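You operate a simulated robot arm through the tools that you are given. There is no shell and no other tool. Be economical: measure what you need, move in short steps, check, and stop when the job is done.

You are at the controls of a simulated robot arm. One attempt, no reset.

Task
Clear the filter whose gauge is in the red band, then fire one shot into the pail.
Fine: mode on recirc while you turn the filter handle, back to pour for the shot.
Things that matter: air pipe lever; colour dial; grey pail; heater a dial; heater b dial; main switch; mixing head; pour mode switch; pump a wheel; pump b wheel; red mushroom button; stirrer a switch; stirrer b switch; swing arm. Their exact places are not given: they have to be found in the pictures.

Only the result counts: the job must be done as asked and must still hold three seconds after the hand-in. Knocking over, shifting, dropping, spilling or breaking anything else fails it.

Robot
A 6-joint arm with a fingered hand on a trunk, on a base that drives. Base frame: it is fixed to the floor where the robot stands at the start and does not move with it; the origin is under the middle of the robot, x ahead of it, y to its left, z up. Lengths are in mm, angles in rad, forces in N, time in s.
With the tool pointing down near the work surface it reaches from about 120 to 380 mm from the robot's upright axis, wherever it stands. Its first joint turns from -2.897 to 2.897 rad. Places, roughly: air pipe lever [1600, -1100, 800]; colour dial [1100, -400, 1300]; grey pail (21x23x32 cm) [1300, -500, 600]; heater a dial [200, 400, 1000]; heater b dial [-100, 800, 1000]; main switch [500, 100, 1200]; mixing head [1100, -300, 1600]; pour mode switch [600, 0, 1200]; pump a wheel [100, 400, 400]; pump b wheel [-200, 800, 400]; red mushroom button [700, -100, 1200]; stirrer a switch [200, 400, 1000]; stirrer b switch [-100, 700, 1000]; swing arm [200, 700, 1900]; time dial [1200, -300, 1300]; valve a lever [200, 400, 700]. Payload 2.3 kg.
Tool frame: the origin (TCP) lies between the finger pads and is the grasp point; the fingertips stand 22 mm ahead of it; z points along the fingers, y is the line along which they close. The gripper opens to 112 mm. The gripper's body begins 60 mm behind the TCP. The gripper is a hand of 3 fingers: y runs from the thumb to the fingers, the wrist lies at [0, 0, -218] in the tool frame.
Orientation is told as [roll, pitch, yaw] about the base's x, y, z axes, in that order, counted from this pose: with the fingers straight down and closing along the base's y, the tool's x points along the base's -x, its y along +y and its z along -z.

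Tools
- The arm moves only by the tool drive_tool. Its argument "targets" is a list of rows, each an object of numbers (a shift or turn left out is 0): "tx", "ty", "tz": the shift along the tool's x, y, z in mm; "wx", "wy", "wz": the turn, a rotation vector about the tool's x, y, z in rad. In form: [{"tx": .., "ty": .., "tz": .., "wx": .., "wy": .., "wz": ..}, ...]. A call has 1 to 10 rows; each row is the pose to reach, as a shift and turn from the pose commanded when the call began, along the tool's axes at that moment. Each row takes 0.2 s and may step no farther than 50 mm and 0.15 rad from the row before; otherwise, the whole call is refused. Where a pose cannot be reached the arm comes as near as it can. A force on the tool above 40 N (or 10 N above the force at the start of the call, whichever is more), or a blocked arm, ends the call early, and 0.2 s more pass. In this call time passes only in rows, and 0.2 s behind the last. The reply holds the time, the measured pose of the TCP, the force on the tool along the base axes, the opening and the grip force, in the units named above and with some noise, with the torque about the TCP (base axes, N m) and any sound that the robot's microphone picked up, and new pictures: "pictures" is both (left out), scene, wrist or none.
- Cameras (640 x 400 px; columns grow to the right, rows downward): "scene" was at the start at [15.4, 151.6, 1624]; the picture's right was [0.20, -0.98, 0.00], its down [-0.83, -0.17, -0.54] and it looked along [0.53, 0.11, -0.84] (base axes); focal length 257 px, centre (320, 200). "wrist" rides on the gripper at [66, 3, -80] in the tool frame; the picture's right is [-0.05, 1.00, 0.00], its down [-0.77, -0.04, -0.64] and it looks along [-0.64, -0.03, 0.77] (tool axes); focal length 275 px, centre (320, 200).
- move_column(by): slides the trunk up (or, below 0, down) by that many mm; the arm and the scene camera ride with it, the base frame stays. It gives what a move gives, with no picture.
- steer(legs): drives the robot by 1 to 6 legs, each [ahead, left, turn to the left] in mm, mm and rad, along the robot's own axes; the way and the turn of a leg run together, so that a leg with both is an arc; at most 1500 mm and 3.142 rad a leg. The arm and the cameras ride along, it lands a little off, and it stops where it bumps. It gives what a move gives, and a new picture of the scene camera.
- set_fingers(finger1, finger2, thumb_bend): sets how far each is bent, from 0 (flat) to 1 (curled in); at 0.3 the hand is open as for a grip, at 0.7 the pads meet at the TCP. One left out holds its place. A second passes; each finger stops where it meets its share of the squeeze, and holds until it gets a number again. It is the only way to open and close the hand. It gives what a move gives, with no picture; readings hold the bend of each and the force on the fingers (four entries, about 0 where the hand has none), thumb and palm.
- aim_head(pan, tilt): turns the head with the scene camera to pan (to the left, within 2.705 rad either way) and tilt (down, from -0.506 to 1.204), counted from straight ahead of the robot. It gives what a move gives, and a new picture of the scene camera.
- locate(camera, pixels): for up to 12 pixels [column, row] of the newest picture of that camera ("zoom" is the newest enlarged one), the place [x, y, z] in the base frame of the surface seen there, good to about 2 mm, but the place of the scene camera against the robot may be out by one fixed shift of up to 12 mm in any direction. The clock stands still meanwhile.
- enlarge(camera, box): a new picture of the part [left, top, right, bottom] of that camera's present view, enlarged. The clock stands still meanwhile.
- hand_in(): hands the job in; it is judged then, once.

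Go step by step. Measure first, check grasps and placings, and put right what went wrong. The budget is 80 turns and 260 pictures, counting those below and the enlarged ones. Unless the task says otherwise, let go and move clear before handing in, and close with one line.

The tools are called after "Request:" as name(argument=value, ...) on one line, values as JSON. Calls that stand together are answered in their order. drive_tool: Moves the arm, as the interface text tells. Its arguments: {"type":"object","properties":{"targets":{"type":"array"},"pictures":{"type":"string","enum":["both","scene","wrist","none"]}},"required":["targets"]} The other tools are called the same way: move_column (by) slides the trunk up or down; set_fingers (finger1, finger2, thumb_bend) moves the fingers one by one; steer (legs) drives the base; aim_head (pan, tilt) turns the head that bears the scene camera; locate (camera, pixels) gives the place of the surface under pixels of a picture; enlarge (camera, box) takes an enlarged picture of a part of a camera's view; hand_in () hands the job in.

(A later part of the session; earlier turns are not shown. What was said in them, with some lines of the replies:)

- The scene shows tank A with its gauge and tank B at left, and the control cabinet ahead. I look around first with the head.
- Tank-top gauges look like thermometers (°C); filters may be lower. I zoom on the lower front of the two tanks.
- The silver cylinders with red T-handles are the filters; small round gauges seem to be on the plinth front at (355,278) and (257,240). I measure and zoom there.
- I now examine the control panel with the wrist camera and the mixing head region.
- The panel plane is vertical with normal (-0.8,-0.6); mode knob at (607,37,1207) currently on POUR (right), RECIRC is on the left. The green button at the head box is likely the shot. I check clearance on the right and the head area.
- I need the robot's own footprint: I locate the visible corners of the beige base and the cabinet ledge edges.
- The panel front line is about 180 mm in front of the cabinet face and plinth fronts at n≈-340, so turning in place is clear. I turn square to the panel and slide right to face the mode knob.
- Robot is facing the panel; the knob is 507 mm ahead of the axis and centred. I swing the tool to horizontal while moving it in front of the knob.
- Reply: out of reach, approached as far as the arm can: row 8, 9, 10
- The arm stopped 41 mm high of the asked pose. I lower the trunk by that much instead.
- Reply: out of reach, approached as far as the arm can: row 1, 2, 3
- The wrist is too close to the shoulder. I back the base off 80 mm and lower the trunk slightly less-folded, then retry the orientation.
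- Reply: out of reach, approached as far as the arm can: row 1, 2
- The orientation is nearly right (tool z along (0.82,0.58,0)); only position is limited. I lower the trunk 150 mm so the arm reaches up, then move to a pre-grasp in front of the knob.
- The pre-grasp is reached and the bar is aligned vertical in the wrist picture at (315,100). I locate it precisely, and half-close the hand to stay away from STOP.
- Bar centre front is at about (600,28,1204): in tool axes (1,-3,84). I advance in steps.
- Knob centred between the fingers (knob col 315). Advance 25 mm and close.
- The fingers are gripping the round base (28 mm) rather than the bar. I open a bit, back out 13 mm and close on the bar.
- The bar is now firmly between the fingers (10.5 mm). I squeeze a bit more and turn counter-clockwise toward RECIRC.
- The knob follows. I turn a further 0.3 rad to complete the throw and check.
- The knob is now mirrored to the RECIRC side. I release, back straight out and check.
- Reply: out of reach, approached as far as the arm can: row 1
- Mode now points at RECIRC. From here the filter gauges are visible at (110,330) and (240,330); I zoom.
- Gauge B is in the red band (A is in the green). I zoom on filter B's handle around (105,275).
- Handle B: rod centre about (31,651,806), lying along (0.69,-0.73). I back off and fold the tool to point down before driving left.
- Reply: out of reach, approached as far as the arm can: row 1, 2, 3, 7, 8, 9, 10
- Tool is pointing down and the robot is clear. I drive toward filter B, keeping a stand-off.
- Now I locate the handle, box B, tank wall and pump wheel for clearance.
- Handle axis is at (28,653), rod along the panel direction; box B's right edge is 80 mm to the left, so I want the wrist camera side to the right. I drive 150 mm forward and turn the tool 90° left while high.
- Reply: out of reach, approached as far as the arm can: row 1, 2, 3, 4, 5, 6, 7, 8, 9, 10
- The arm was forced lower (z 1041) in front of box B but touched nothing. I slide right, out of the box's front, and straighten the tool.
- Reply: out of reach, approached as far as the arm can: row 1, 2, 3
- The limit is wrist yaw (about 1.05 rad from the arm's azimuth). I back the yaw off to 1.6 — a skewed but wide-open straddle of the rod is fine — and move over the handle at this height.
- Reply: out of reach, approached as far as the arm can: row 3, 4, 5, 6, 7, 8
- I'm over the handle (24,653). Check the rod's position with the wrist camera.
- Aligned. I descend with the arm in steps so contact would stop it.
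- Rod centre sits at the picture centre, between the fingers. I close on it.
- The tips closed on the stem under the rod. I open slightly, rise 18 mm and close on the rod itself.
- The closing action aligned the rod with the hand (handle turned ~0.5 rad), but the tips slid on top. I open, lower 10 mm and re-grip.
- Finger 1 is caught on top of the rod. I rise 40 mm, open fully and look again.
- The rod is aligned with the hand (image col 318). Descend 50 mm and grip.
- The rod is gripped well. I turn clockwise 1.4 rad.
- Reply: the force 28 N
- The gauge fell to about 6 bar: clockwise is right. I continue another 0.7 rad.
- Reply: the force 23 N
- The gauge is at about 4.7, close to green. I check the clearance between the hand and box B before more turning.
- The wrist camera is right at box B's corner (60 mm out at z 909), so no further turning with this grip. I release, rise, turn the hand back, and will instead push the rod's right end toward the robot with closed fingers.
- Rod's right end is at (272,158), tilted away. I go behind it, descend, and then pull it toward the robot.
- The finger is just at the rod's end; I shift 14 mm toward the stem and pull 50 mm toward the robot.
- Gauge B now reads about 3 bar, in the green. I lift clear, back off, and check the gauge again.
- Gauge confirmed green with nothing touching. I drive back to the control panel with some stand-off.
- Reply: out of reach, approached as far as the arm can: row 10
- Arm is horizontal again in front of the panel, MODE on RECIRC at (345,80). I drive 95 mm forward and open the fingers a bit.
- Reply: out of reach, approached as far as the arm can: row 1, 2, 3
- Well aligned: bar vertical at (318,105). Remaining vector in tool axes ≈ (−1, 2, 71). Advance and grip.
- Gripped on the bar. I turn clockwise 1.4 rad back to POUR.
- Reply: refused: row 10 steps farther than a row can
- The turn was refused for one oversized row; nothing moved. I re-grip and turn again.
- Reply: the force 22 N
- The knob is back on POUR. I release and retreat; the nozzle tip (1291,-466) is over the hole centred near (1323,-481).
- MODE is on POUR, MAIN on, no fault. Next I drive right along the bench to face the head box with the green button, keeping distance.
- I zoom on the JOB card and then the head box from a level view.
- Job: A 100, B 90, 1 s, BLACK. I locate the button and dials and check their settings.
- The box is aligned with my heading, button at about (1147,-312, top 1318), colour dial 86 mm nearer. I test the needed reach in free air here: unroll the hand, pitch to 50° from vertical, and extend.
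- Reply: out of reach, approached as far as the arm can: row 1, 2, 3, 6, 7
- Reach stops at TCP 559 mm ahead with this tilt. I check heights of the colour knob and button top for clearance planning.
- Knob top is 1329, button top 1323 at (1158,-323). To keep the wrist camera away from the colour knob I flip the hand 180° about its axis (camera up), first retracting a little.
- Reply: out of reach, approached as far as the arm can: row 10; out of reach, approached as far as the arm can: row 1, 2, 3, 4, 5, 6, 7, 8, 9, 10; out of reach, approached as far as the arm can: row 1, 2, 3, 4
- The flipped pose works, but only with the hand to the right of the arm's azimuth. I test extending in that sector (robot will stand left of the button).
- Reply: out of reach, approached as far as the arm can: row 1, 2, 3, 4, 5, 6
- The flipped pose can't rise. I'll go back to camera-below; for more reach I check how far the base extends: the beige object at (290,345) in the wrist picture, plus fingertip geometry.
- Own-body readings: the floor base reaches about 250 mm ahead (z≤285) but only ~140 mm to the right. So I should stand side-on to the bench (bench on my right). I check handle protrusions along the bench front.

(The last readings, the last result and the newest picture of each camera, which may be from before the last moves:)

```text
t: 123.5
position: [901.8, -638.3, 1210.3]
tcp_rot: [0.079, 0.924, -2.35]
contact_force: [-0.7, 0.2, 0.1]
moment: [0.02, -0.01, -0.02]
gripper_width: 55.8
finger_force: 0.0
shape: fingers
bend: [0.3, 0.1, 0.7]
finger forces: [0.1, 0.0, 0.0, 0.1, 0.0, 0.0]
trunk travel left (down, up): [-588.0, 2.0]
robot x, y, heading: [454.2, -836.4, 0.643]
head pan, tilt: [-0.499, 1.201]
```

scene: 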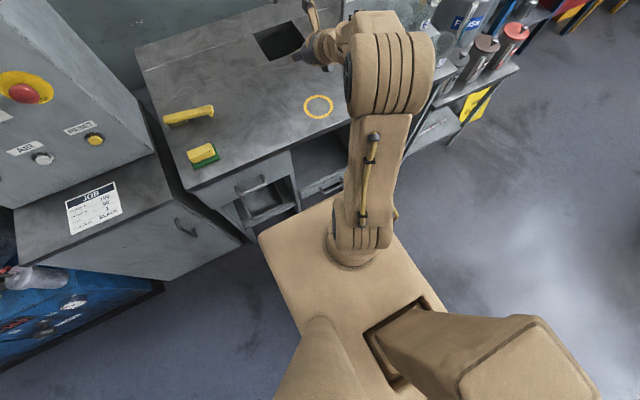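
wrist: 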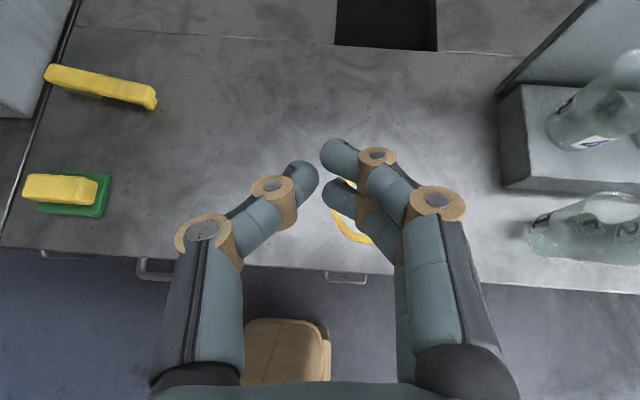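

Request:
locate(camera="scene", pixels=[[260, 236], [330, 200], [330, 250], [375, 250], [440, 300], [285, 320], [300, 310], [250, 184], [330, 182], [186, 225], [285, 160], [520, 330]])

Request:
enlarge(camera="scene", box=[180, 120, 420, 270])

```text
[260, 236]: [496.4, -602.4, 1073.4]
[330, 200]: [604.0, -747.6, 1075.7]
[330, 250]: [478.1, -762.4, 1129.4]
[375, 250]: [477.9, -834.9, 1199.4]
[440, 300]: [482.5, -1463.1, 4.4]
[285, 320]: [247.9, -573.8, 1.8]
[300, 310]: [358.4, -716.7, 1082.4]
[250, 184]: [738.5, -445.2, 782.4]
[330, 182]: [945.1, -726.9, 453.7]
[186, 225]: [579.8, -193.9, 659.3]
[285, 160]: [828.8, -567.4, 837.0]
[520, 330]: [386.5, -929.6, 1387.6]
```

```text
2.67 times, centred on (300, 195) of scene
```

zoom: 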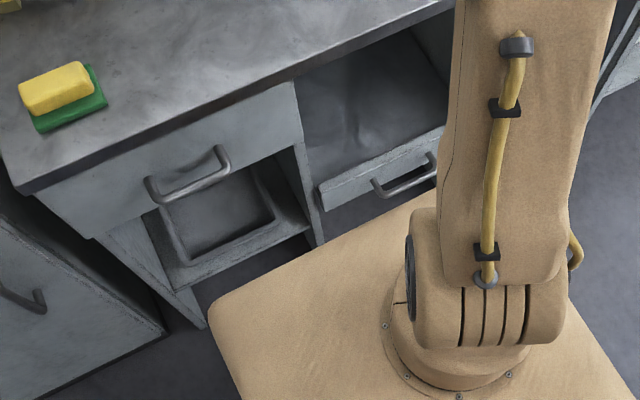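

Bench front plane is n≈-312 with no larger protrusions. I measure the finger geometry (finger 1 at bend 0.3, finger 2 at 0.1), then start unflipping the hand.

Request:
locate(camera="wrist", pixels=[[478, 140], [470, 150], [530, 195], [305, 168], [312, 175]])

Request:
set_fingers(finger1=0.7, finger2=0.7, thumb_bend=0.7)

Request:
drive_tool(targets=[{"wz": -0.14}, {"wz": -0.28}, {"wz": -0.42}, {"wz": -0.56}, {"wz": -0.7}, {"wz": -0.84}, {"wz": -0.98}, {"wz": -1.12}, {"wz": -1.26}, {"wz": -1.4}], pictures="none")

Request:
drive_tool(targets=[{"wz": -0.14}, {"wz": -0.28}, {"wz": -0.42}, {"wz": -0.56}, {"wz": -0.7}, {"wz": -0.84}, {"wz": -0.98}, {"wz": -1.12}, {"wz": -1.26}, {"wz": -1.4}], pictures="scene")

```text
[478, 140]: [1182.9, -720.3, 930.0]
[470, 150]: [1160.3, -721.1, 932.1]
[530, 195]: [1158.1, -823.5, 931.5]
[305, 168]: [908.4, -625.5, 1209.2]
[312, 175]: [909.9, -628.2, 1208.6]
```

```text
t: 124.5
position: [902.3, -638.5, 1209.9]
tcp_rot: [0.078, 0.921, -2.349]
contact_force: [0.7, -0.1, 0.5]
moment: [0.0, 0.04, 0.06]
gripper_width: 3.2
finger_force: 0.1
shape: fingers
bend: [0.7, 0.7, 0.7]
finger forces: [0.0, 0.1, 0.1, 0.0, 0.0, 0.0]
trunk travel left (down, up): [-588.0, 2.0]
robot x, y, heading: [454.5, -839.8, 0.643]
head pan, tilt: [-0.499, 1.201]
```

```text
t: 126.7
position: [901.4, -637.2, 1213.1]
tcp_rot: [0.908, 0.09, -0.943]
contact_force: [-0.7, 0.1, -0.1]
moment: [0.0, -0.01, -0.01]
gripper_width: 2.7
finger_force: 0.2
shape: fingers
bend: [0.7, 0.7, 0.7]
finger forces: [0.1, 0.1, 0.0, 0.1, 0.0, 0.0]
trunk travel left (down, up): [-588.0, 2.0]
robot x, y, heading: [454.8, -836.2, 0.644]
head pan, tilt: [-0.499, 1.201]
```

```text
t: 128.8
position: [901.9, -636.5, 1213.8]
tcp_rot: [0.349, -0.86, 0.252]
contact_force: [-0.1, 0.7, -0.4]
moment: [0.01, 0.02, -0.02]
gripper_width: 2.8
finger_force: 0.1
shape: fingers
bend: [0.7, 0.7, 0.7]
finger forces: [0.1, 0.2, 0.0, 0.1, 0.1, 0.0]
trunk travel left (down, up): [-588.0, 2.0]
robot x, y, heading: [450.7, -834.0, 0.644]
head pan, tilt: [-0.499, 1.201]
```

scene: 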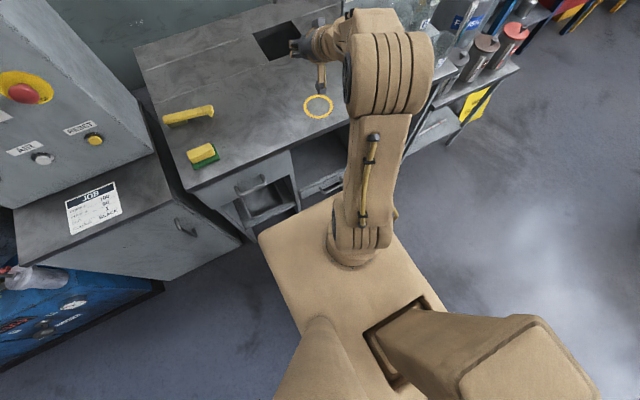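

Hand is nearly upright again. I bring it to a compact pose straight ahead at 50° tilt, z≈1335.

Request:
drive_tool(targets=[{"tx": -7, "ty": 26, "tz": -22, "wx": 0.01, "wy": 0.006, "wz": -0.05}, {"tx": -14, "ty": 52, "tz": -43, "wx": 0.02, "wy": 0.012, "wz": -0.1}, {"tx": -20, "ty": 78, "tz": -65, "wx": 0.03, "wy": 0.018, "wz": -0.15}, {"tx": -27, "ty": 104, "tz": -86, "wx": 0.04, "wy": 0.025, "wz": -0.2}, {"tx": -34, "ty": 129, "tz": -108, "wx": 0.048, "wy": 0.032, "wz": -0.248}], pictures="none")

Request:
steer(legs=[[0, 0, 1.571]])

```text
t: 130.1
position: [801.8, -588.8, 1337.0]
tcp_rot: [0.012, -0.872, 0.637]
contact_force: [-0.8, 0.5, -0.1]
moment: [0.0, -0.01, 0.01]
gripper_width: 2.8
finger_force: 0.0
shape: fingers
bend: [0.7, 0.7, 0.7]
finger forces: [0.0, 0.0, 0.0, 0.0, 0.0, 0.1]
out of reach, approached as far as the arm can: row 5
trunk travel left (down, up): [-588.0, 2.0]
robot x, y, heading: [455.1, -839.4, 0.643]
head pan, tilt: [-0.499, 1.201]
```

```text
t: 134.2
position: [218.1, -481.8, 1336.9]
tcp_rot: [0.014, -0.874, 2.176]
contact_force: [-1.0, 0.7, -0.5]
moment: [0.01, 0.01, -0.04]
gripper_width: 2.5
finger_force: 0.1
shape: fingers
bend: [0.7, 0.7, 0.7]
finger forces: [0.1, 0.1, 0.1, 0.0, 0.1, 0.0]
trunk travel left (down, up): [-588.0, 2.0]
robot x, y, heading: [453.9, -836.8, 2.182]
head pan, tilt: [-0.499, 1.201]
```

scene: 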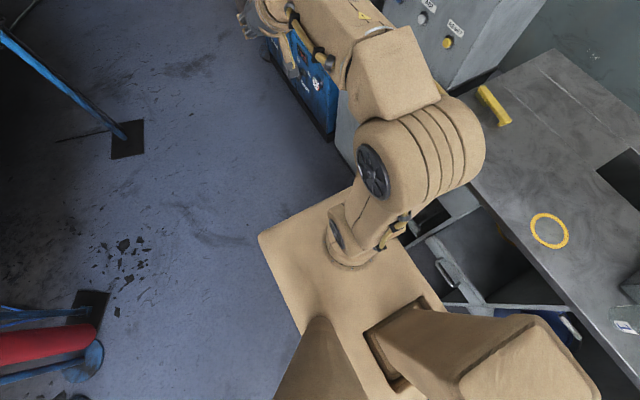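

Robot is now side-on. I sweep the arm to the right toward the bench, keeping the tilt.

Request:
drive_tool(targets=[{"tx": 1.8, "ty": -48.9, "tz": -2.2, "wx": 0.088, "wz": 0.074}, {"tx": 7.2, "ty": -97.1, "tz": -8.6, "wx": 0.176, "wz": 0.148}, {"tx": 16.1, "ty": -144.1, "tz": -19.2, "wx": 0.264, "wz": 0.222}, {"tx": 28.5, "ty": -189.1, "tz": -33.9, "wx": 0.352, "wz": 0.296}, {"tx": 44, "ty": -231.7, "tz": -52.5, "wx": 0.44, "wz": 0.37}, {"tx": 62.6, "ty": -271.1, "tz": -74.6, "wx": 0.529, "wz": 0.444}, {"tx": 84.1, "ty": -307.1, "tz": -100.1, "wx": 0.617, "wz": 0.518}, {"tx": 108, "ty": -338.9, "tz": -128.6, "wx": 0.705, "wz": 0.592}, {"tx": 134, "ty": -366.4, "tz": -159.7, "wx": 0.793, "wz": 0.665}, {"tx": 162, "ty": -388.9, "tz": -193, "wx": 0.881, "wz": 0.739}], pictures="none")

Request:
drive_tool(targets=[{"tx": 1.3, "ty": -41, "tz": -1.6, "wx": 0.073, "wz": 0.061}, {"tx": 5, "ty": -81, "tz": -6, "wx": 0.146, "wz": 0.122}, {"tx": 11, "ty": -120, "tz": -13.2, "wx": 0.218, "wz": 0.183}, {"tx": 19.5, "ty": -158, "tz": -23.3, "wx": 0.291, "wz": 0.244}], pictures="scene")

Request:
aim_head(pan=-1.57, tilt=0.7)

```text
t: 136.4
position: [681.3, -463.0, 1335.2]
tcp_rot: [0.005, -0.863, 1.029]
contact_force: [0.2, 0.8, -0.1]
moment: [0.0, 0.02, -0.02]
gripper_width: 2.7
finger_force: 0.1
shape: fingers
bend: [0.7, 0.7, 0.7]
finger forces: [0.0, 0.0, 0.0, 0.0, 0.1, 0.1]
trunk travel left (down, up): [-588.0, 2.0]
robot x, y, heading: [454.9, -835.8, 2.185]
head pan, tilt: [-0.499, 1.201]
```

```text
t: 137.4
position: [802.3, -568.9, 1333.3]
tcp_rot: [-0.001, -0.863, 0.655]
contact_force: [0.6, -0.4, 0.6]
moment: [0.01, -0.03, 0.04]
gripper_width: 2.7
finger_force: 0.1
shape: fingers
bend: [0.7, 0.7, 0.7]
finger forces: [0.0, 0.1, 0.0, 0.0, 0.0, 0.0]
trunk travel left (down, up): [-588.0, 2.0]
robot x, y, heading: [454.1, -836.2, 2.183]
head pan, tilt: [-0.499, 1.201]
```

scene: 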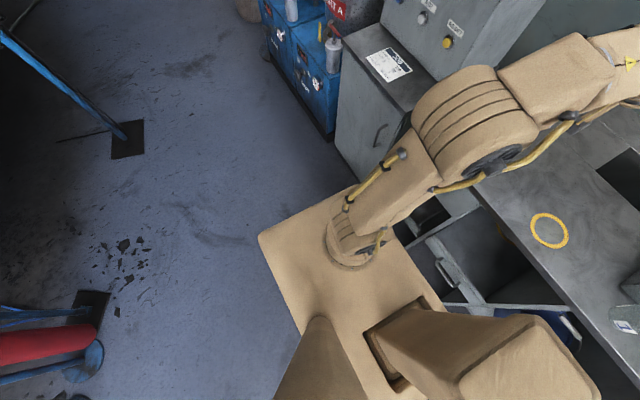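

```text
t: 138.7
position: [801.2, -568.3, 1333.1]
tcp_rot: [0.0, -0.864, 0.656]
contact_force: [0.9, 0.1, 1.4]
moment: [-0.01, 0.02, -0.01]
gripper_width: 2.6
finger_force: 0.0
shape: fingers
bend: [0.7, 0.7, 0.7]
finger forces: [0.0, 0.1, 0.0, 0.0, 0.0, 0.0]
trunk travel left (down, up): [-588.0, 2.0]
robot x, y, heading: [456.1, -833.7, 2.182]
head pan, tilt: [-1.571, 0.7]
```

scene: 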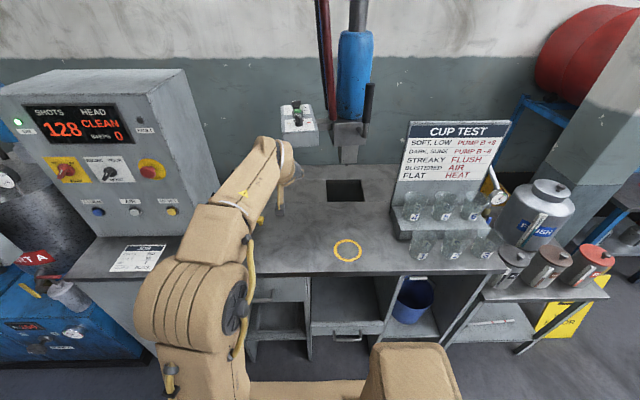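

The arm now faces the bench with the robot side-on. I raise the hand 65 mm, square up and creep toward the bench.

Request:
drive_tool(targets=[{"tx": -25, "tz": -21}, {"tx": -50, "tz": -42}], pictures="none")

Request:
steer(legs=[[0, 0, 0.031], [-31, -210, 0]])

Request:
aim_head(pan=-1.57, tilt=1.1)

```text
t: 139.3
position: [800.7, -570.4, 1398.4]
tcp_rot: [0.001, -0.864, 0.658]
contact_force: [0.2, -0.5, 0.9]
moment: [-0.03, -0.01, -0.03]
gripper_width: 2.7
finger_force: 0.1
shape: fingers
bend: [0.7, 0.7, 0.7]
finger forces: [0.0, 0.0, 0.1, 0.0, 0.0, 0.1]
trunk travel left (down, up): [-588.0, 2.0]
robot x, y, heading: [457.2, -833.1, 2.179]
head pan, tilt: [-1.571, 0.7]
```

```text
t: 141.3
position: [979.8, -458.1, 1398.8]
tcp_rot: [0.0, -0.865, 0.69]
contact_force: [0.6, 0.7, 0.0]
moment: [0.0, -0.01, 0.05]
gripper_width: 2.9
finger_force: 0.1
shape: fingers
bend: [0.7, 0.7, 0.7]
finger forces: [0.0, 0.0, 0.0, 0.1, 0.0, 0.1]
trunk travel left (down, up): [-588.0, 2.0]
robot x, y, heading: [643.3, -734.0, 2.218]
head pan, tilt: [-1.571, 0.7]
```

scene: 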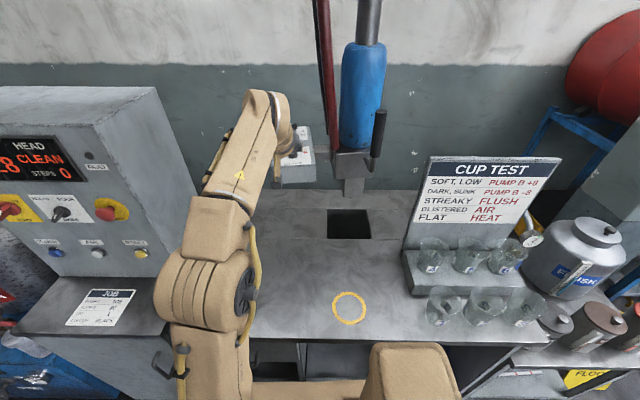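

```text
t: 142.2
position: [979.5, -457.7, 1399.1]
tcp_rot: [0.0, -0.863, 0.691]
contact_force: [-0.1, -0.5, 1.1]
moment: [-0.02, 0.0, 0.01]
gripper_width: 2.7
finger_force: 0.0
shape: fingers
bend: [0.7, 0.7, 0.7]
finger forces: [0.0, 0.1, 0.0, 0.0, 0.0, 0.0]
trunk travel left (down, up): [-588.0, 2.0]
robot x, y, heading: [641.3, -734.5, 2.212]
head pan, tilt: [-1.571, 1.1]
```

scene: 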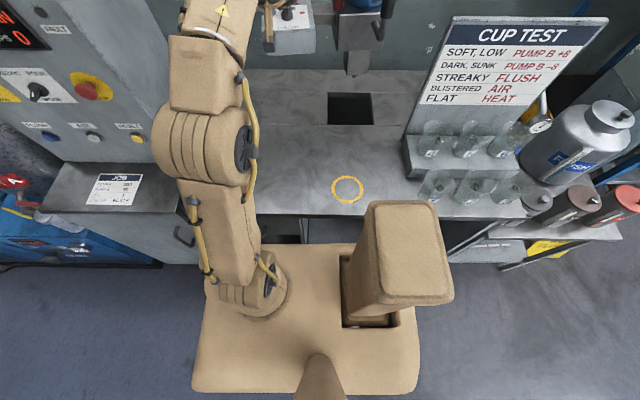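

TCP is at u=954, aligned with the button; axis at n=-73. I creep 60 mm closer to the bench.

Request:
steer(legs=[[0, -60, 0]])

Request:
drive_tool(targets=[{"tx": -26, "tz": 30}, {"tx": -52, "tz": 60}, {"tx": -75, "tz": 88}])

```text
t: 143.2
position: [1028.5, -420.5, 1400.5]
tcp_rot: [0.0, -0.864, 0.692]
contact_force: [0.4, 0.5, 0.2]
moment: [-0.02, 0.0, -0.03]
gripper_width: 2.7
finger_force: 0.2
shape: fingers
bend: [0.7, 0.7, 0.7]
finger forces: [0.0, 0.0, 0.0, 0.1, 0.0, 0.0]
trunk travel left (down, up): [-588.0, 2.0]
robot x, y, heading: [694.7, -697.1, 2.217]
head pan, tilt: [-1.571, 1.1]
```

scene: 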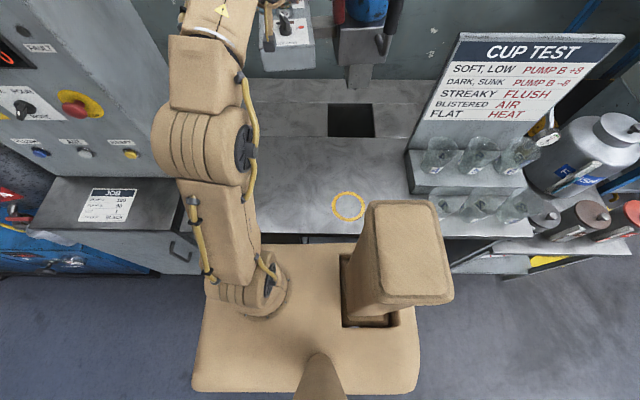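

```text
t: 144.0
position: [1080.2, -373.2, 1372.8]
tcp_rot: [0.0, -0.864, 0.689]
contact_force: [0.5, 0.1, 0.1]
moment: [0.0, 0.02, 0.0]
gripper_width: 2.6
finger_force: 0.0
shape: fingers
bend: [0.7, 0.7, 0.7]
finger forces: [0.1, 0.0, 0.0, 0.0, 0.0, 0.1]
out of reach, approached as far as the arm can: row 2, 3
trunk travel left (down, up): [-588.0, 2.0]
robot x, y, heading: [690.0, -698.2, 2.219]
head pan, tilt: [-1.571, 1.1]
```

scene: 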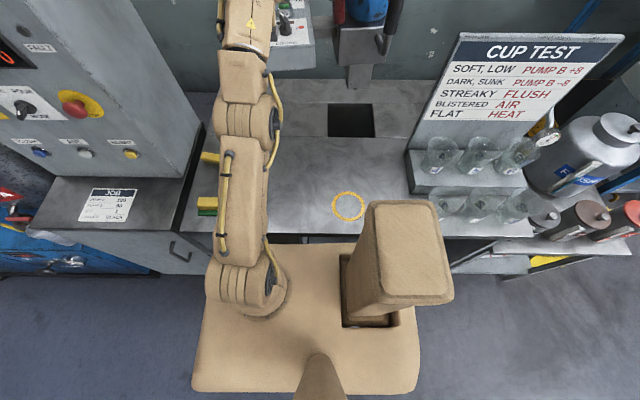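
wrist: 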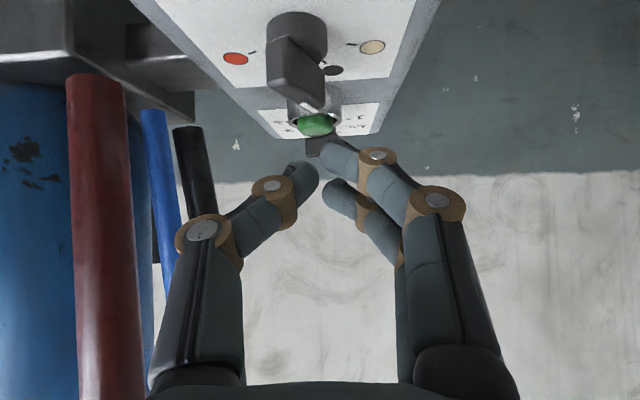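

The arm's shoulder limits reach (TCP stops at n=-640). A straighter finger could lengthen the tool; I back up a bit and measure the tip position of finger 1 at bend 0.45.

Request:
drive_tool(targets=[{"tz": -40}], pictures="none")

Request:
set_fingers(finger1=0.45, finger2=0.0, thumb_bend=0.7)

Request:
aim_head(pan=-1.45, tilt=0.55)

Request:
enlarge(camera="scene", box=[140, 60, 380, 240])

Request:
enlarge(camera="wrist", box=[0, 0, 640, 400])

```text
t: 144.4
position: [1053.3, -395.3, 1399.6]
tcp_rot: [0.001, -0.865, 0.691]
contact_force: [-0.6, -1.2, 0.9]
moment: [-0.03, 0.03, 0.01]
gripper_width: 2.8
finger_force: 0.0
shape: fingers
bend: [0.7, 0.7, 0.7]
finger forces: [0.0, 0.1, 0.1, 0.0, 0.1, 0.0]
trunk travel left (down, up): [-588.0, 2.0]
robot x, y, heading: [693.7, -699.9, 2.216]
head pan, tilt: [-1.571, 1.1]
```

```text
t: 145.4
position: [1056.1, -394.0, 1400.7]
tcp_rot: [0.0, -0.865, 0.691]
contact_force: [1.1, -0.4, -0.1]
moment: [-0.02, 0.03, 0.01]
gripper_width: 34.9
finger_force: 0.0
shape: fingers
bend: [0.45, 0.0, 0.7]
finger forces: [0.0, 0.0, 0.1, 0.1, 0.0, 0.1]
trunk travel left (down, up): [-588.0, 2.0]
robot x, y, heading: [687.4, -701.4, 2.218]
head pan, tilt: [-1.571, 1.1]
```

```text
t: 146.3
position: [1056.1, -392.9, 1398.7]
tcp_rot: [-0.001, -0.864, 0.69]
contact_force: [0.0, 0.6, 0.0]
moment: [-0.02, -0.01, -0.04]
gripper_width: 35.3
finger_force: 0.0
shape: fingers
bend: [0.45, 0.0, 0.7]
finger forces: [0.1, 0.0, 0.1, 0.0, 0.1, 0.0]
trunk travel left (down, up): [-588.0, 2.0]
robot x, y, heading: [689.8, -698.3, 2.219]
head pan, tilt: [-1.45, 0.55]
```

scene: 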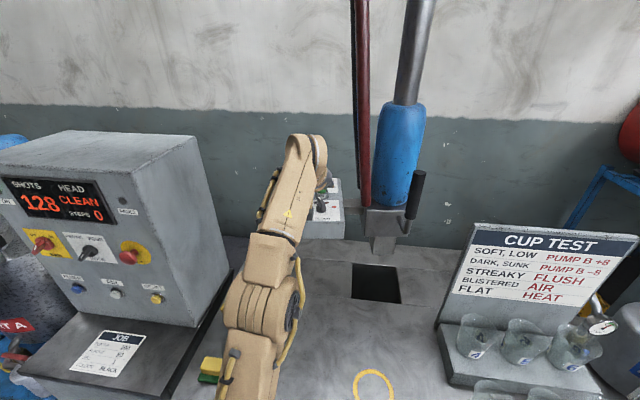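

```text
2.22 times, centred on (260, 150) of scene
```

zoom: 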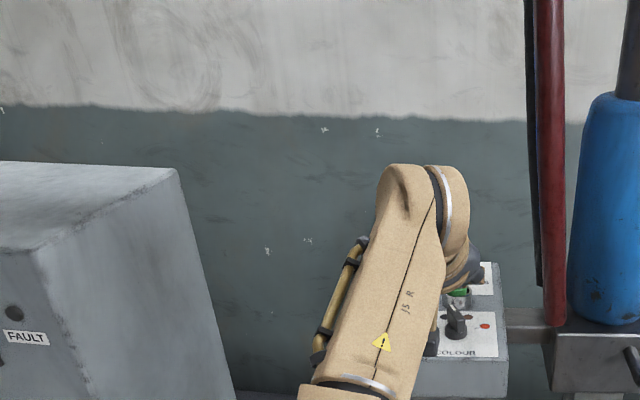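

```text
1.00 times, centred on (320, 200) of wrist (not enlarged: the box is as wide or as high as the picture)
```

zoom: 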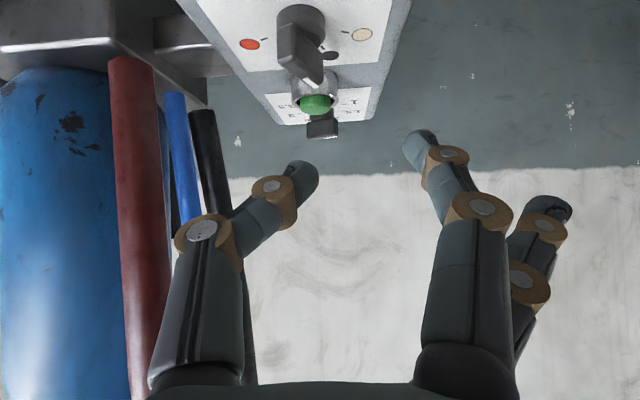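

Request:
locate(camera="wrist", pixels=[[418, 138], [424, 150], [565, 210], [303, 172], [312, 178], [410, 145]])

```text
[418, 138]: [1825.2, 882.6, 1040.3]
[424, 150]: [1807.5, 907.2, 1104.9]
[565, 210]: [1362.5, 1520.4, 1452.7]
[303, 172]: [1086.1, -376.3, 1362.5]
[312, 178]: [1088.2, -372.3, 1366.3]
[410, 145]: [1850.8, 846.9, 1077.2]
```

I take a fresh wrist picture and locate the tips again.

Request:
drive_tool(targets=[{"tz": -1}], pictures="wrist")

Request:
locate(camera="wrist", pixels=[[418, 138], [424, 145], [560, 208], [303, 172], [312, 178], [445, 152], [340, 72], [318, 102], [350, 200]])

```text
t: 146.8
position: [1055.4, -394.0, 1400.4]
tcp_rot: [-0.001, -0.863, 0.691]
contact_force: [0.6, -0.1, 0.8]
moment: [-0.01, -0.01, -0.05]
gripper_width: 35.0
finger_force: 0.1
shape: fingers
bend: [0.45, 0.0, 0.7]
finger forces: [0.0, 0.0, 0.0, 0.1, 0.1, 0.0]
trunk travel left (down, up): [-588.0, 2.0]
robot x, y, heading: [690.6, -698.9, 2.215]
head pan, tilt: [-1.45, 0.55]
```

wrist: 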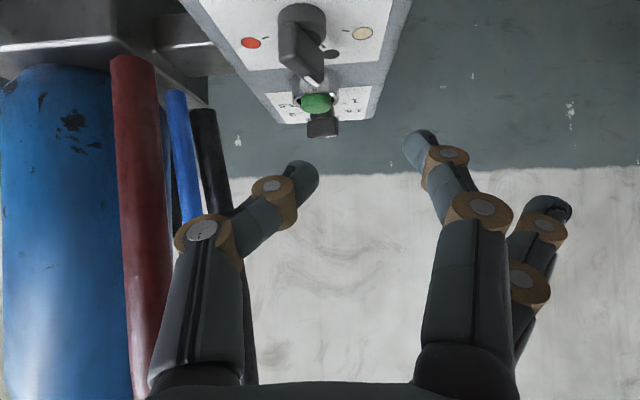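

```text
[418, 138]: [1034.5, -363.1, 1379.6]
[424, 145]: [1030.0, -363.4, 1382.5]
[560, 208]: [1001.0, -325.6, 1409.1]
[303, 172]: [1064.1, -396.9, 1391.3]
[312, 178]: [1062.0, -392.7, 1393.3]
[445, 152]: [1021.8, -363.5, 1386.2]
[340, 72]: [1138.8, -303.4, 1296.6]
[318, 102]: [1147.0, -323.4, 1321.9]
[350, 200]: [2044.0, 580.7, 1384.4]
```

Straighter fingers don't lengthen the tool. A flatter tilt (~63°) gains reach, with the camera passing in front of the box's near face; I close the fingers and tilt the tool.

Request:
set_fingers(finger1=0.7, finger2=0.7, thumb_bend=0.7)

Request:
drive_tool(targets=[{"tz": -20, "wy": -0.12}, {"tz": -40, "wy": -0.236}], pictures="wrist")

Request:
locate(camera="wrist", pixels=[[337, 150], [345, 160], [300, 172]])

```text
t: 147.8
position: [1056.2, -394.5, 1401.5]
tcp_rot: [0.0, -0.864, 0.692]
contact_force: [-0.5, 0.0, -0.3]
moment: [0.0, -0.02, -0.02]
gripper_width: 2.4
finger_force: 0.0
shape: fingers
bend: [0.7, 0.7, 0.7]
finger forces: [0.0, 0.1, 0.0, 0.0, 0.1, 0.1]
trunk travel left (down, up): [-588.0, 2.0]
robot x, y, heading: [691.7, -696.1, 2.212]
head pan, tilt: [-1.45, 0.55]
```

```text
t: 148.3
position: [1031.4, -414.8, 1427.4]
tcp_rot: [-0.003, -1.102, 0.694]
contact_force: [0.5, 0.3, -0.2]
moment: [0.01, -0.02, 0.02]
gripper_width: 2.5
finger_force: 0.0
shape: fingers
bend: [0.7, 0.7, 0.7]
finger forces: [0.0, 0.0, 0.0, 0.0, 0.0, 0.1]
trunk travel left (down, up): [-588.0, 2.0]
robot x, y, heading: [688.2, -697.3, 2.221]
head pan, tilt: [-1.45, 0.55]
```

wrist: 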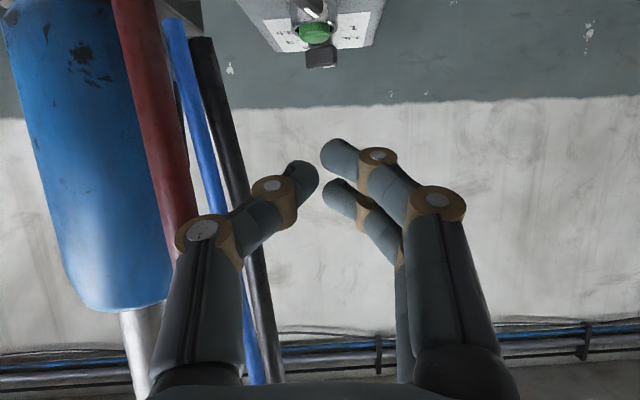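

```text
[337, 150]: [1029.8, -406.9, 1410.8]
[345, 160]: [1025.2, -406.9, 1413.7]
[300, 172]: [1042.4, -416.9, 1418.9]
```

Request:
enlarge(camera="wrist", box=[220, 0, 420, 125])

Request:
locate(camera="wrist", pixels=[[314, 24], [314, 30], [314, 37], [302, 30], [326, 31], [314, 42], [296, 22], [318, 60], [256, 30], [372, 36]])

```text
3.20 times, centred on (320, 62) of wrist
```

zoom: 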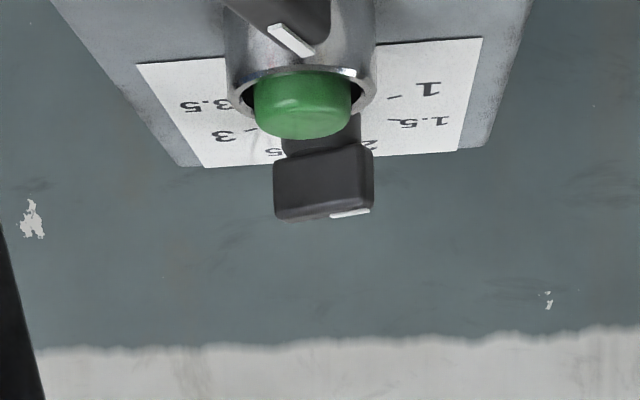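

```text
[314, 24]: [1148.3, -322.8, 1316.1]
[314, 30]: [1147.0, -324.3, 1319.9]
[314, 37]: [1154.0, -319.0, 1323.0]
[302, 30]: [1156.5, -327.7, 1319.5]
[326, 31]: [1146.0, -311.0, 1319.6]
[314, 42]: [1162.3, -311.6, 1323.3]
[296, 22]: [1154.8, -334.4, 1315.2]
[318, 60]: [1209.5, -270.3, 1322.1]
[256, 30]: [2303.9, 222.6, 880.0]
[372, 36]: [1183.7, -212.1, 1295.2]
```

The camera would pass near the colour knob, so a roll of 0.5 rad (camera to the left) is needed, and ~20 mm more approach. I measure the gap between robot and bench.

Request:
aim_head(pan=-1.57, tilt=1.2)

Request:
locate(camera="scene", pixels=[[225, 200], [300, 205], [320, 203], [225, 212], [300, 215], [320, 213], [380, 200], [205, 215], [430, 215], [330, 208], [330, 212], [450, 200]])

Request:
enlarge(camera="scene", box=[180, 150, 480, 320])

```text
t: 149.4
position: [1032.8, -414.5, 1426.6]
tcp_rot: [-0.002, -1.1, 0.693]
contact_force: [0.4, 0.6, 0.7]
moment: [0.01, 0.01, 0.02]
gripper_width: 2.5
finger_force: 0.1
shape: fingers
bend: [0.7, 0.7, 0.7]
finger forces: [0.0, 0.0, 0.0, 0.0, 0.0, 0.1]
trunk travel left (down, up): [-588.0, 2.0]
robot x, y, heading: [690.3, -694.7, 2.215]
head pan, tilt: [-1.571, 1.201]
```

scene: 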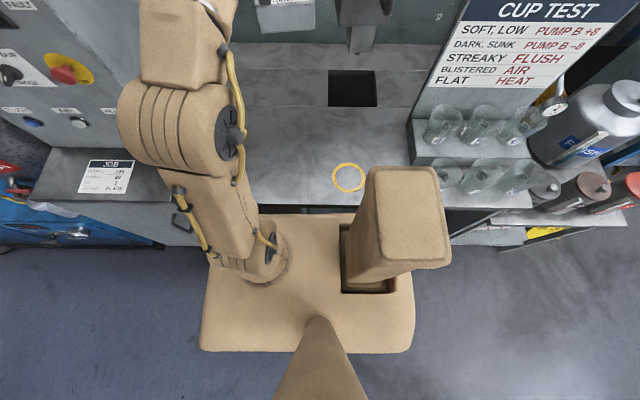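

```text
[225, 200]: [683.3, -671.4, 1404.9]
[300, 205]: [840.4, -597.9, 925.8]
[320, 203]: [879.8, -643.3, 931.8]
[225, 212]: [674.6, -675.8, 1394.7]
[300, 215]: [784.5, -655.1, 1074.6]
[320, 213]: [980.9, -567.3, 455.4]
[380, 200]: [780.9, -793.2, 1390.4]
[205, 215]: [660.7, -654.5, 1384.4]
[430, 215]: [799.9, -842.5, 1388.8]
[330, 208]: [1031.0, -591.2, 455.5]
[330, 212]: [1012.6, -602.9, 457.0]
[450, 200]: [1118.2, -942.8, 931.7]
```

```text
2.13 times, centred on (330, 235) of scene
```

zoom: 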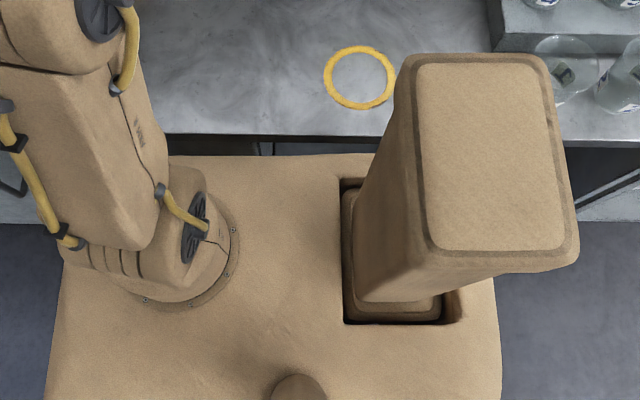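

Platform side is at n≈-235 and base side about -275, bench at -314: I can creep 22 mm closer. Then roll the hand 0.5 rad.

Request:
steer(legs=[[0, -22, 0]])

Request:
drive_tool(targets=[{"wz": 0.13}, {"wz": 0.26}, {"wz": 0.39}, {"wz": 0.5}], pictures="wrist")

Request:
locate(camera="wrist", pixels=[[337, 150], [345, 160], [325, 145], [300, 172], [337, 185]])

```text
t: 150.2
position: [1048.2, -402.1, 1427.0]
tcp_rot: [-0.002, -1.101, 0.69]
contact_force: [1.3, -0.5, 0.3]
moment: [0.0, 0.01, 0.02]
gripper_width: 2.6
finger_force: 0.1
shape: fingers
bend: [0.7, 0.7, 0.7]
finger forces: [0.1, 0.1, 0.0, 0.0, 0.1, 0.0]
trunk travel left (down, up): [-588.0, 2.0]
robot x, y, heading: [709.8, -687.0, 2.223]
head pan, tilt: [-1.571, 1.201]
```

scene: 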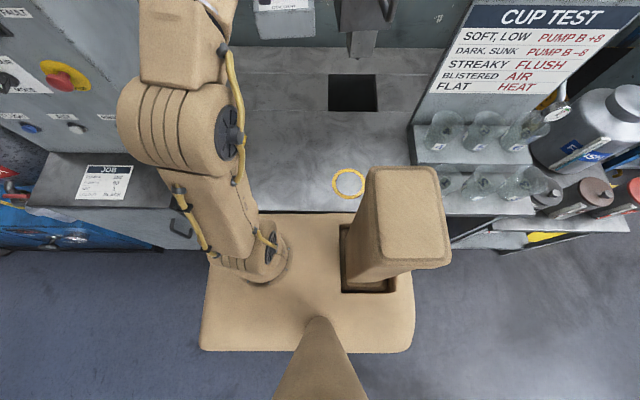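

```text
t: 151.2
position: [1049.2, -400.2, 1427.8]
tcp_rot: [0.758, -0.897, -0.188]
contact_force: [-0.1, 0.5, 0.2]
moment: [0.0, -0.01, -0.02]
gripper_width: 2.6
finger_force: 0.0
shape: fingers
bend: [0.7, 0.7, 0.7]
finger forces: [0.0, 0.0, 0.1, 0.0, 0.0, 0.0]
trunk travel left (down, up): [-588.0, 2.0]
robot x, y, heading: [710.4, -681.5, 2.216]
head pan, tilt: [-1.571, 1.201]
```

wrist: 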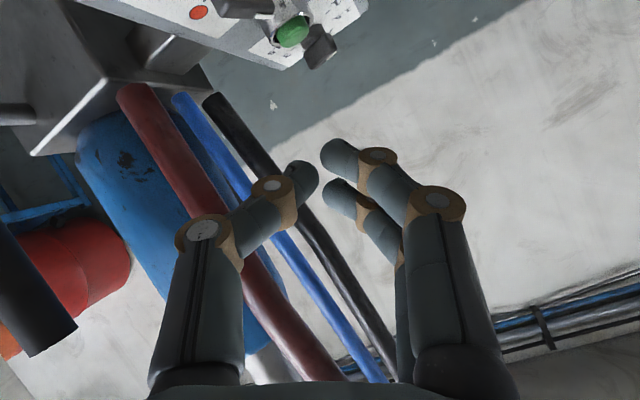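

```text
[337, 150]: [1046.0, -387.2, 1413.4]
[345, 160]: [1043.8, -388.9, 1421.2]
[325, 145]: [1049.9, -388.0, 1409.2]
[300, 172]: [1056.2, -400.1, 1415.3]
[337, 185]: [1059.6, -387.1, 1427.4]
```

I approach along the tool axis to a hover 12 mm above the green button.

Request:
drive_tool(targets=[{"ty": -15.6, "tz": 25}, {"ty": -15.6, "tz": 60}, {"ty": -15.6, "tz": 90}, {"ty": -15.6, "tz": 118}, {"ty": -15.6, "tz": 142.6}])

```text
t: 152.4
position: [1155.1, -332.1, 1355.1]
tcp_rot: [0.753, -0.898, -0.185]
contact_force: [0.1, 1.0, 0.4]
moment: [-0.01, 0.01, 0.03]
gripper_width: 2.7
finger_force: 0.1
shape: fingers
bend: [0.7, 0.7, 0.7]
finger forces: [0.0, 0.0, 0.1, 0.0, 0.1, 0.1]
trunk travel left (down, up): [-588.0, 2.0]
robot x, y, heading: [706.7, -685.9, 2.219]
head pan, tilt: [-1.571, 1.201]
```

scene: 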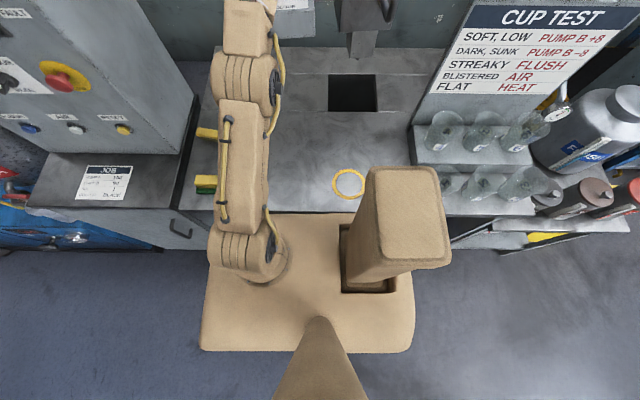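
wrist: 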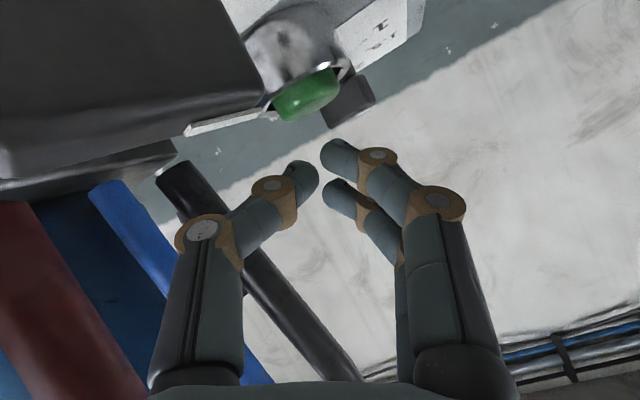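

Reached the hover. I measure the tip and button in this view.

Request:
locate(camera="wrist", pixels=[[325, 145], [330, 155], [305, 92], [305, 108], [290, 100], [325, 85], [318, 110], [240, 60], [300, 168], [345, 100]])

Request:
aim_head(pan=-1.4, tilt=0.5)

Request:
enlarge(camera="scene", box=[220, 120, 380, 240])

```text
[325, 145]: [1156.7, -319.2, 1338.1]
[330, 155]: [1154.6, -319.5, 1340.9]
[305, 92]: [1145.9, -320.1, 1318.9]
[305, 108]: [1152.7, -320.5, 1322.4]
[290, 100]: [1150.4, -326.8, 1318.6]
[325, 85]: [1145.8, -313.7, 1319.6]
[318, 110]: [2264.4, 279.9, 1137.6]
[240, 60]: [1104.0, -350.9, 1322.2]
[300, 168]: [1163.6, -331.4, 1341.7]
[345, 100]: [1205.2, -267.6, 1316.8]
```

```text
t: 153.4
position: [1153.4, -333.0, 1355.5]
tcp_rot: [0.757, -0.898, -0.186]
contact_force: [-0.4, 0.0, 0.2]
moment: [-0.01, -0.01, 0.0]
gripper_width: 2.8
finger_force: 0.0
shape: fingers
bend: [0.7, 0.7, 0.7]
finger forces: [0.1, 0.0, 0.0, 0.1, 0.1, 0.1]
trunk travel left (down, up): [-588.0, 2.0]
robot x, y, heading: [708.6, -684.3, 2.22]
head pan, tilt: [-1.4, 0.499]
```

scene: 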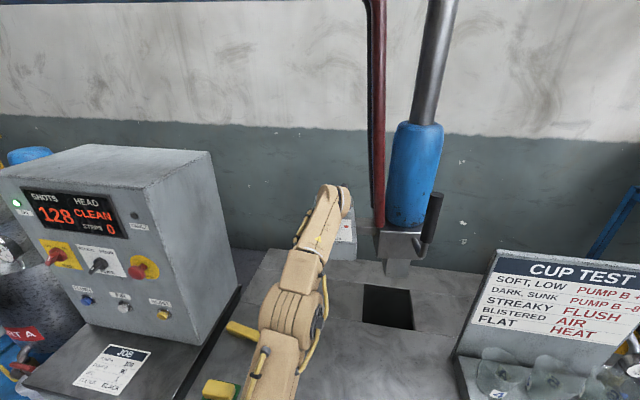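

```text
3.33 times, centred on (300, 180) of scene
```

zoom: 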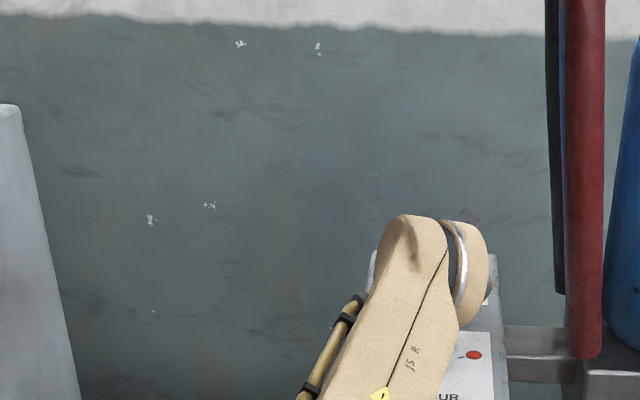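

The tip is right over the button (15 mm). Before firing I check the pail through the hole at (388,305).

Request:
enlarge(camera="scene", box=[340, 220, 440, 340])

Request:
locate(camera="scene", pixels=[[388, 300], [375, 310], [400, 310], [385, 322], [397, 277], [362, 285], [410, 290], [413, 328], [362, 322]])

```text
3.33 times, centred on (390, 280) of scene
```

zoom: 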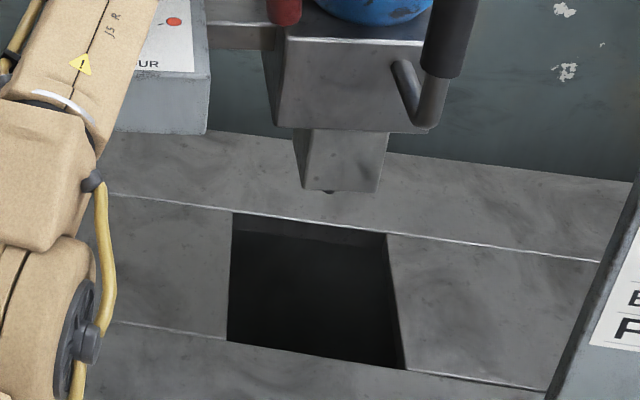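

```text
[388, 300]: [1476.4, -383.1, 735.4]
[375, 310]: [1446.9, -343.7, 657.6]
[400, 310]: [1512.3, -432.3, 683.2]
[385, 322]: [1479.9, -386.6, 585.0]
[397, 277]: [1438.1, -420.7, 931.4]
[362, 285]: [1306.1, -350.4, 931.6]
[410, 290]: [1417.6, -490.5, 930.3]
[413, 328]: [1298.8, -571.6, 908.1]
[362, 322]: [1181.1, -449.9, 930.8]
```

Request:
locate(camera="scene", pixels=[[390, 325], [400, 327], [408, 328], [370, 319], [366, 318], [380, 322], [388, 312], [380, 290], [405, 300]])

Request:
enlarge(camera="scene", box=[360, 280, 420, 334])

```text
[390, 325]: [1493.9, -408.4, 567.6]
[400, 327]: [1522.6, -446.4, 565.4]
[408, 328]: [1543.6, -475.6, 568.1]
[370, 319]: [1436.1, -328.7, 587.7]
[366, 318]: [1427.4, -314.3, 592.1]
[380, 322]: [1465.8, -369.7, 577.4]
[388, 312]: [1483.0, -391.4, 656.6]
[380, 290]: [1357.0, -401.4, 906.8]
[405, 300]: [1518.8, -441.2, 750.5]
```

```text
7.41 times, centred on (390, 307) of scene
```

zoom: 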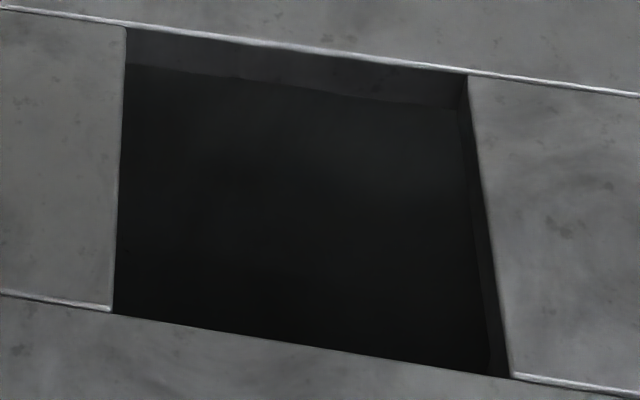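

The nozzle (1291,-466) is right over the hole centre (1301,-466), matching the pail's given place; the tip is 13–15 mm above the button. I press once, straight down, and lift.

Request:
drive_tool(targets=[{"tx": 6.3, "ty": -3.4, "tz": 3.6}, {"tx": 11, "ty": -6, "tz": 6.3}, {"tx": 14.1, "ty": -7.7, "tz": 8.1}, {"tx": 16.4, "ty": -9, "tz": 9.5}, {"tx": 16.4, "ty": -9, "tz": 9.5}, {"tx": 4, "ty": -2, "tz": 2}, {"tx": -4, "ty": 2, "tz": -2}], pictures="scene")

Request:
enlarge(camera="scene", box=[0, 170, 160, 270])

```text
t: 155.1
position: [1153.7, -333.0, 1362.2]
tcp_rot: [0.755, -0.901, -0.186]
contact_force: [-0.8, -0.7, 0.1]
moment: [0.02, 0.01, 0.04]
gripper_width: 2.9
finger_force: 0.0
shape: fingers
bend: [0.7, 0.7, 0.7]
finger forces: [0.0, 0.1, 0.1, 0.0, 0.1, 0.0]
trunk travel left (down, up): [-588.0, 2.0]
robot x, y, heading: [705.8, -687.1, 2.221]
head pan, tilt: [-1.4, 0.499]
heard: click
```

scene: 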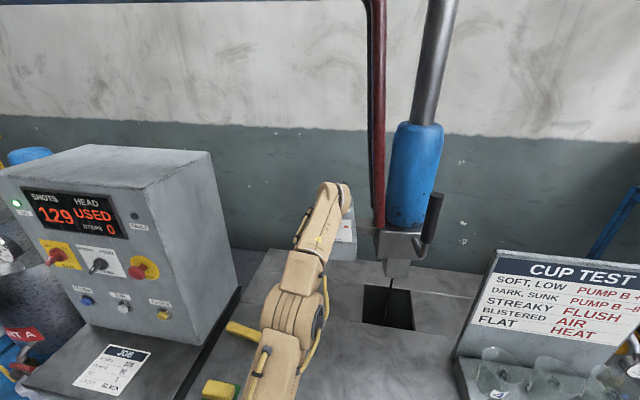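

```text
4.00 times, centred on (80, 220) of scene
```

zoom: 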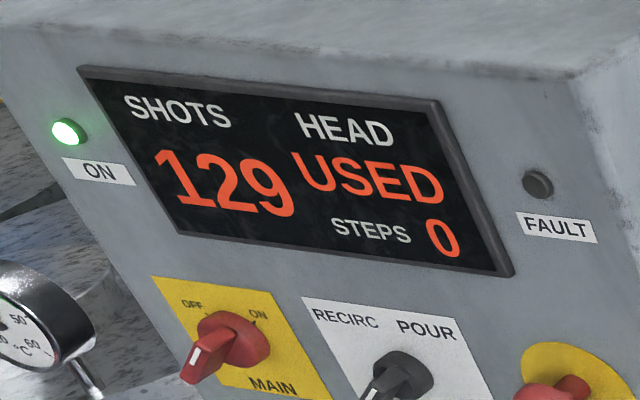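

A click, SHOTS went 128→129, and the stream falls straight through the hole. I back the hand out along its axis and check.

Request:
drive_tool(targets=[{"tx": -8, "ty": 4, "tz": -30}, {"tx": -8, "ty": 4, "tz": -65}, {"tx": -8, "ty": 4, "tz": -100}, {"tx": -8, "ty": 4, "tz": -140}], pictures="scene")

Request:
enlarge(camera="scene", box=[290, 180, 450, 340])

Request:
enlarge(camera="scene", box=[0, 170, 160, 270])

```text
t: 156.1
position: [1059.5, -408.6, 1431.0]
tcp_rot: [0.756, -0.899, -0.186]
contact_force: [-0.2, -0.4, -0.4]
moment: [-0.01, 0.0, 0.0]
gripper_width: 2.6
finger_force: 0.1
shape: fingers
bend: [0.7, 0.7, 0.7]
finger forces: [0.0, 0.0, 0.1, 0.0, 0.0, 0.0]
trunk travel left (down, up): [-588.0, 2.0]
robot x, y, heading: [709.9, -688.5, 2.216]
head pan, tilt: [-1.4, 0.499]
```

scene: 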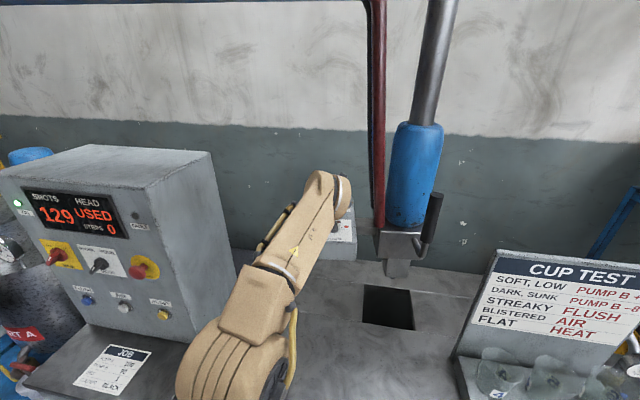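

```text
2.50 times, centred on (370, 260) of scene
```

zoom: 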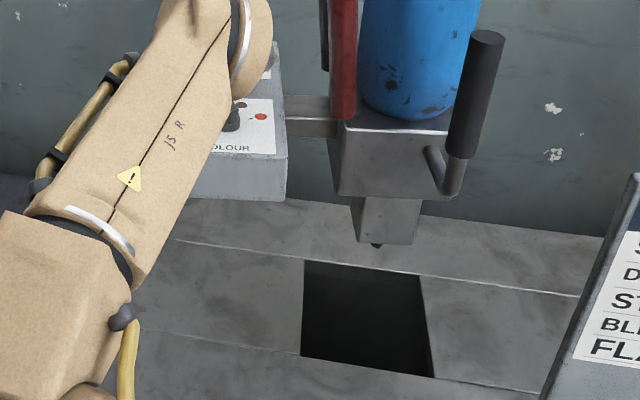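

```text
4.00 times, centred on (80, 220) of scene
```

zoom: 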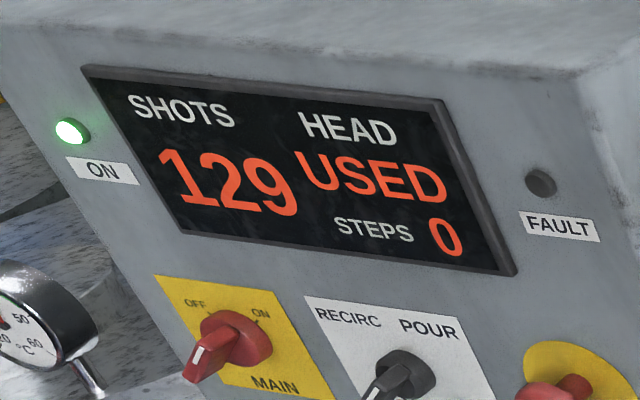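

The shot finished, the counter reads 129, there is no fault, the bench is clean, and the hand is clear of everything. I hand in.

Request:
hand_in()

```text
The job is handed in.
```

I cleared filter B and fired one shot through the bench hole, but I never saw the pail itself. The nozzle was over the middle of the hole where the pail is listed, and the stream fell straight in. Gauge B now reads about 3 bar, in the green. The mode switch was on recirc for the filter handle and back on pour for the shot. The counter went from 128 to 129 with no fault light.
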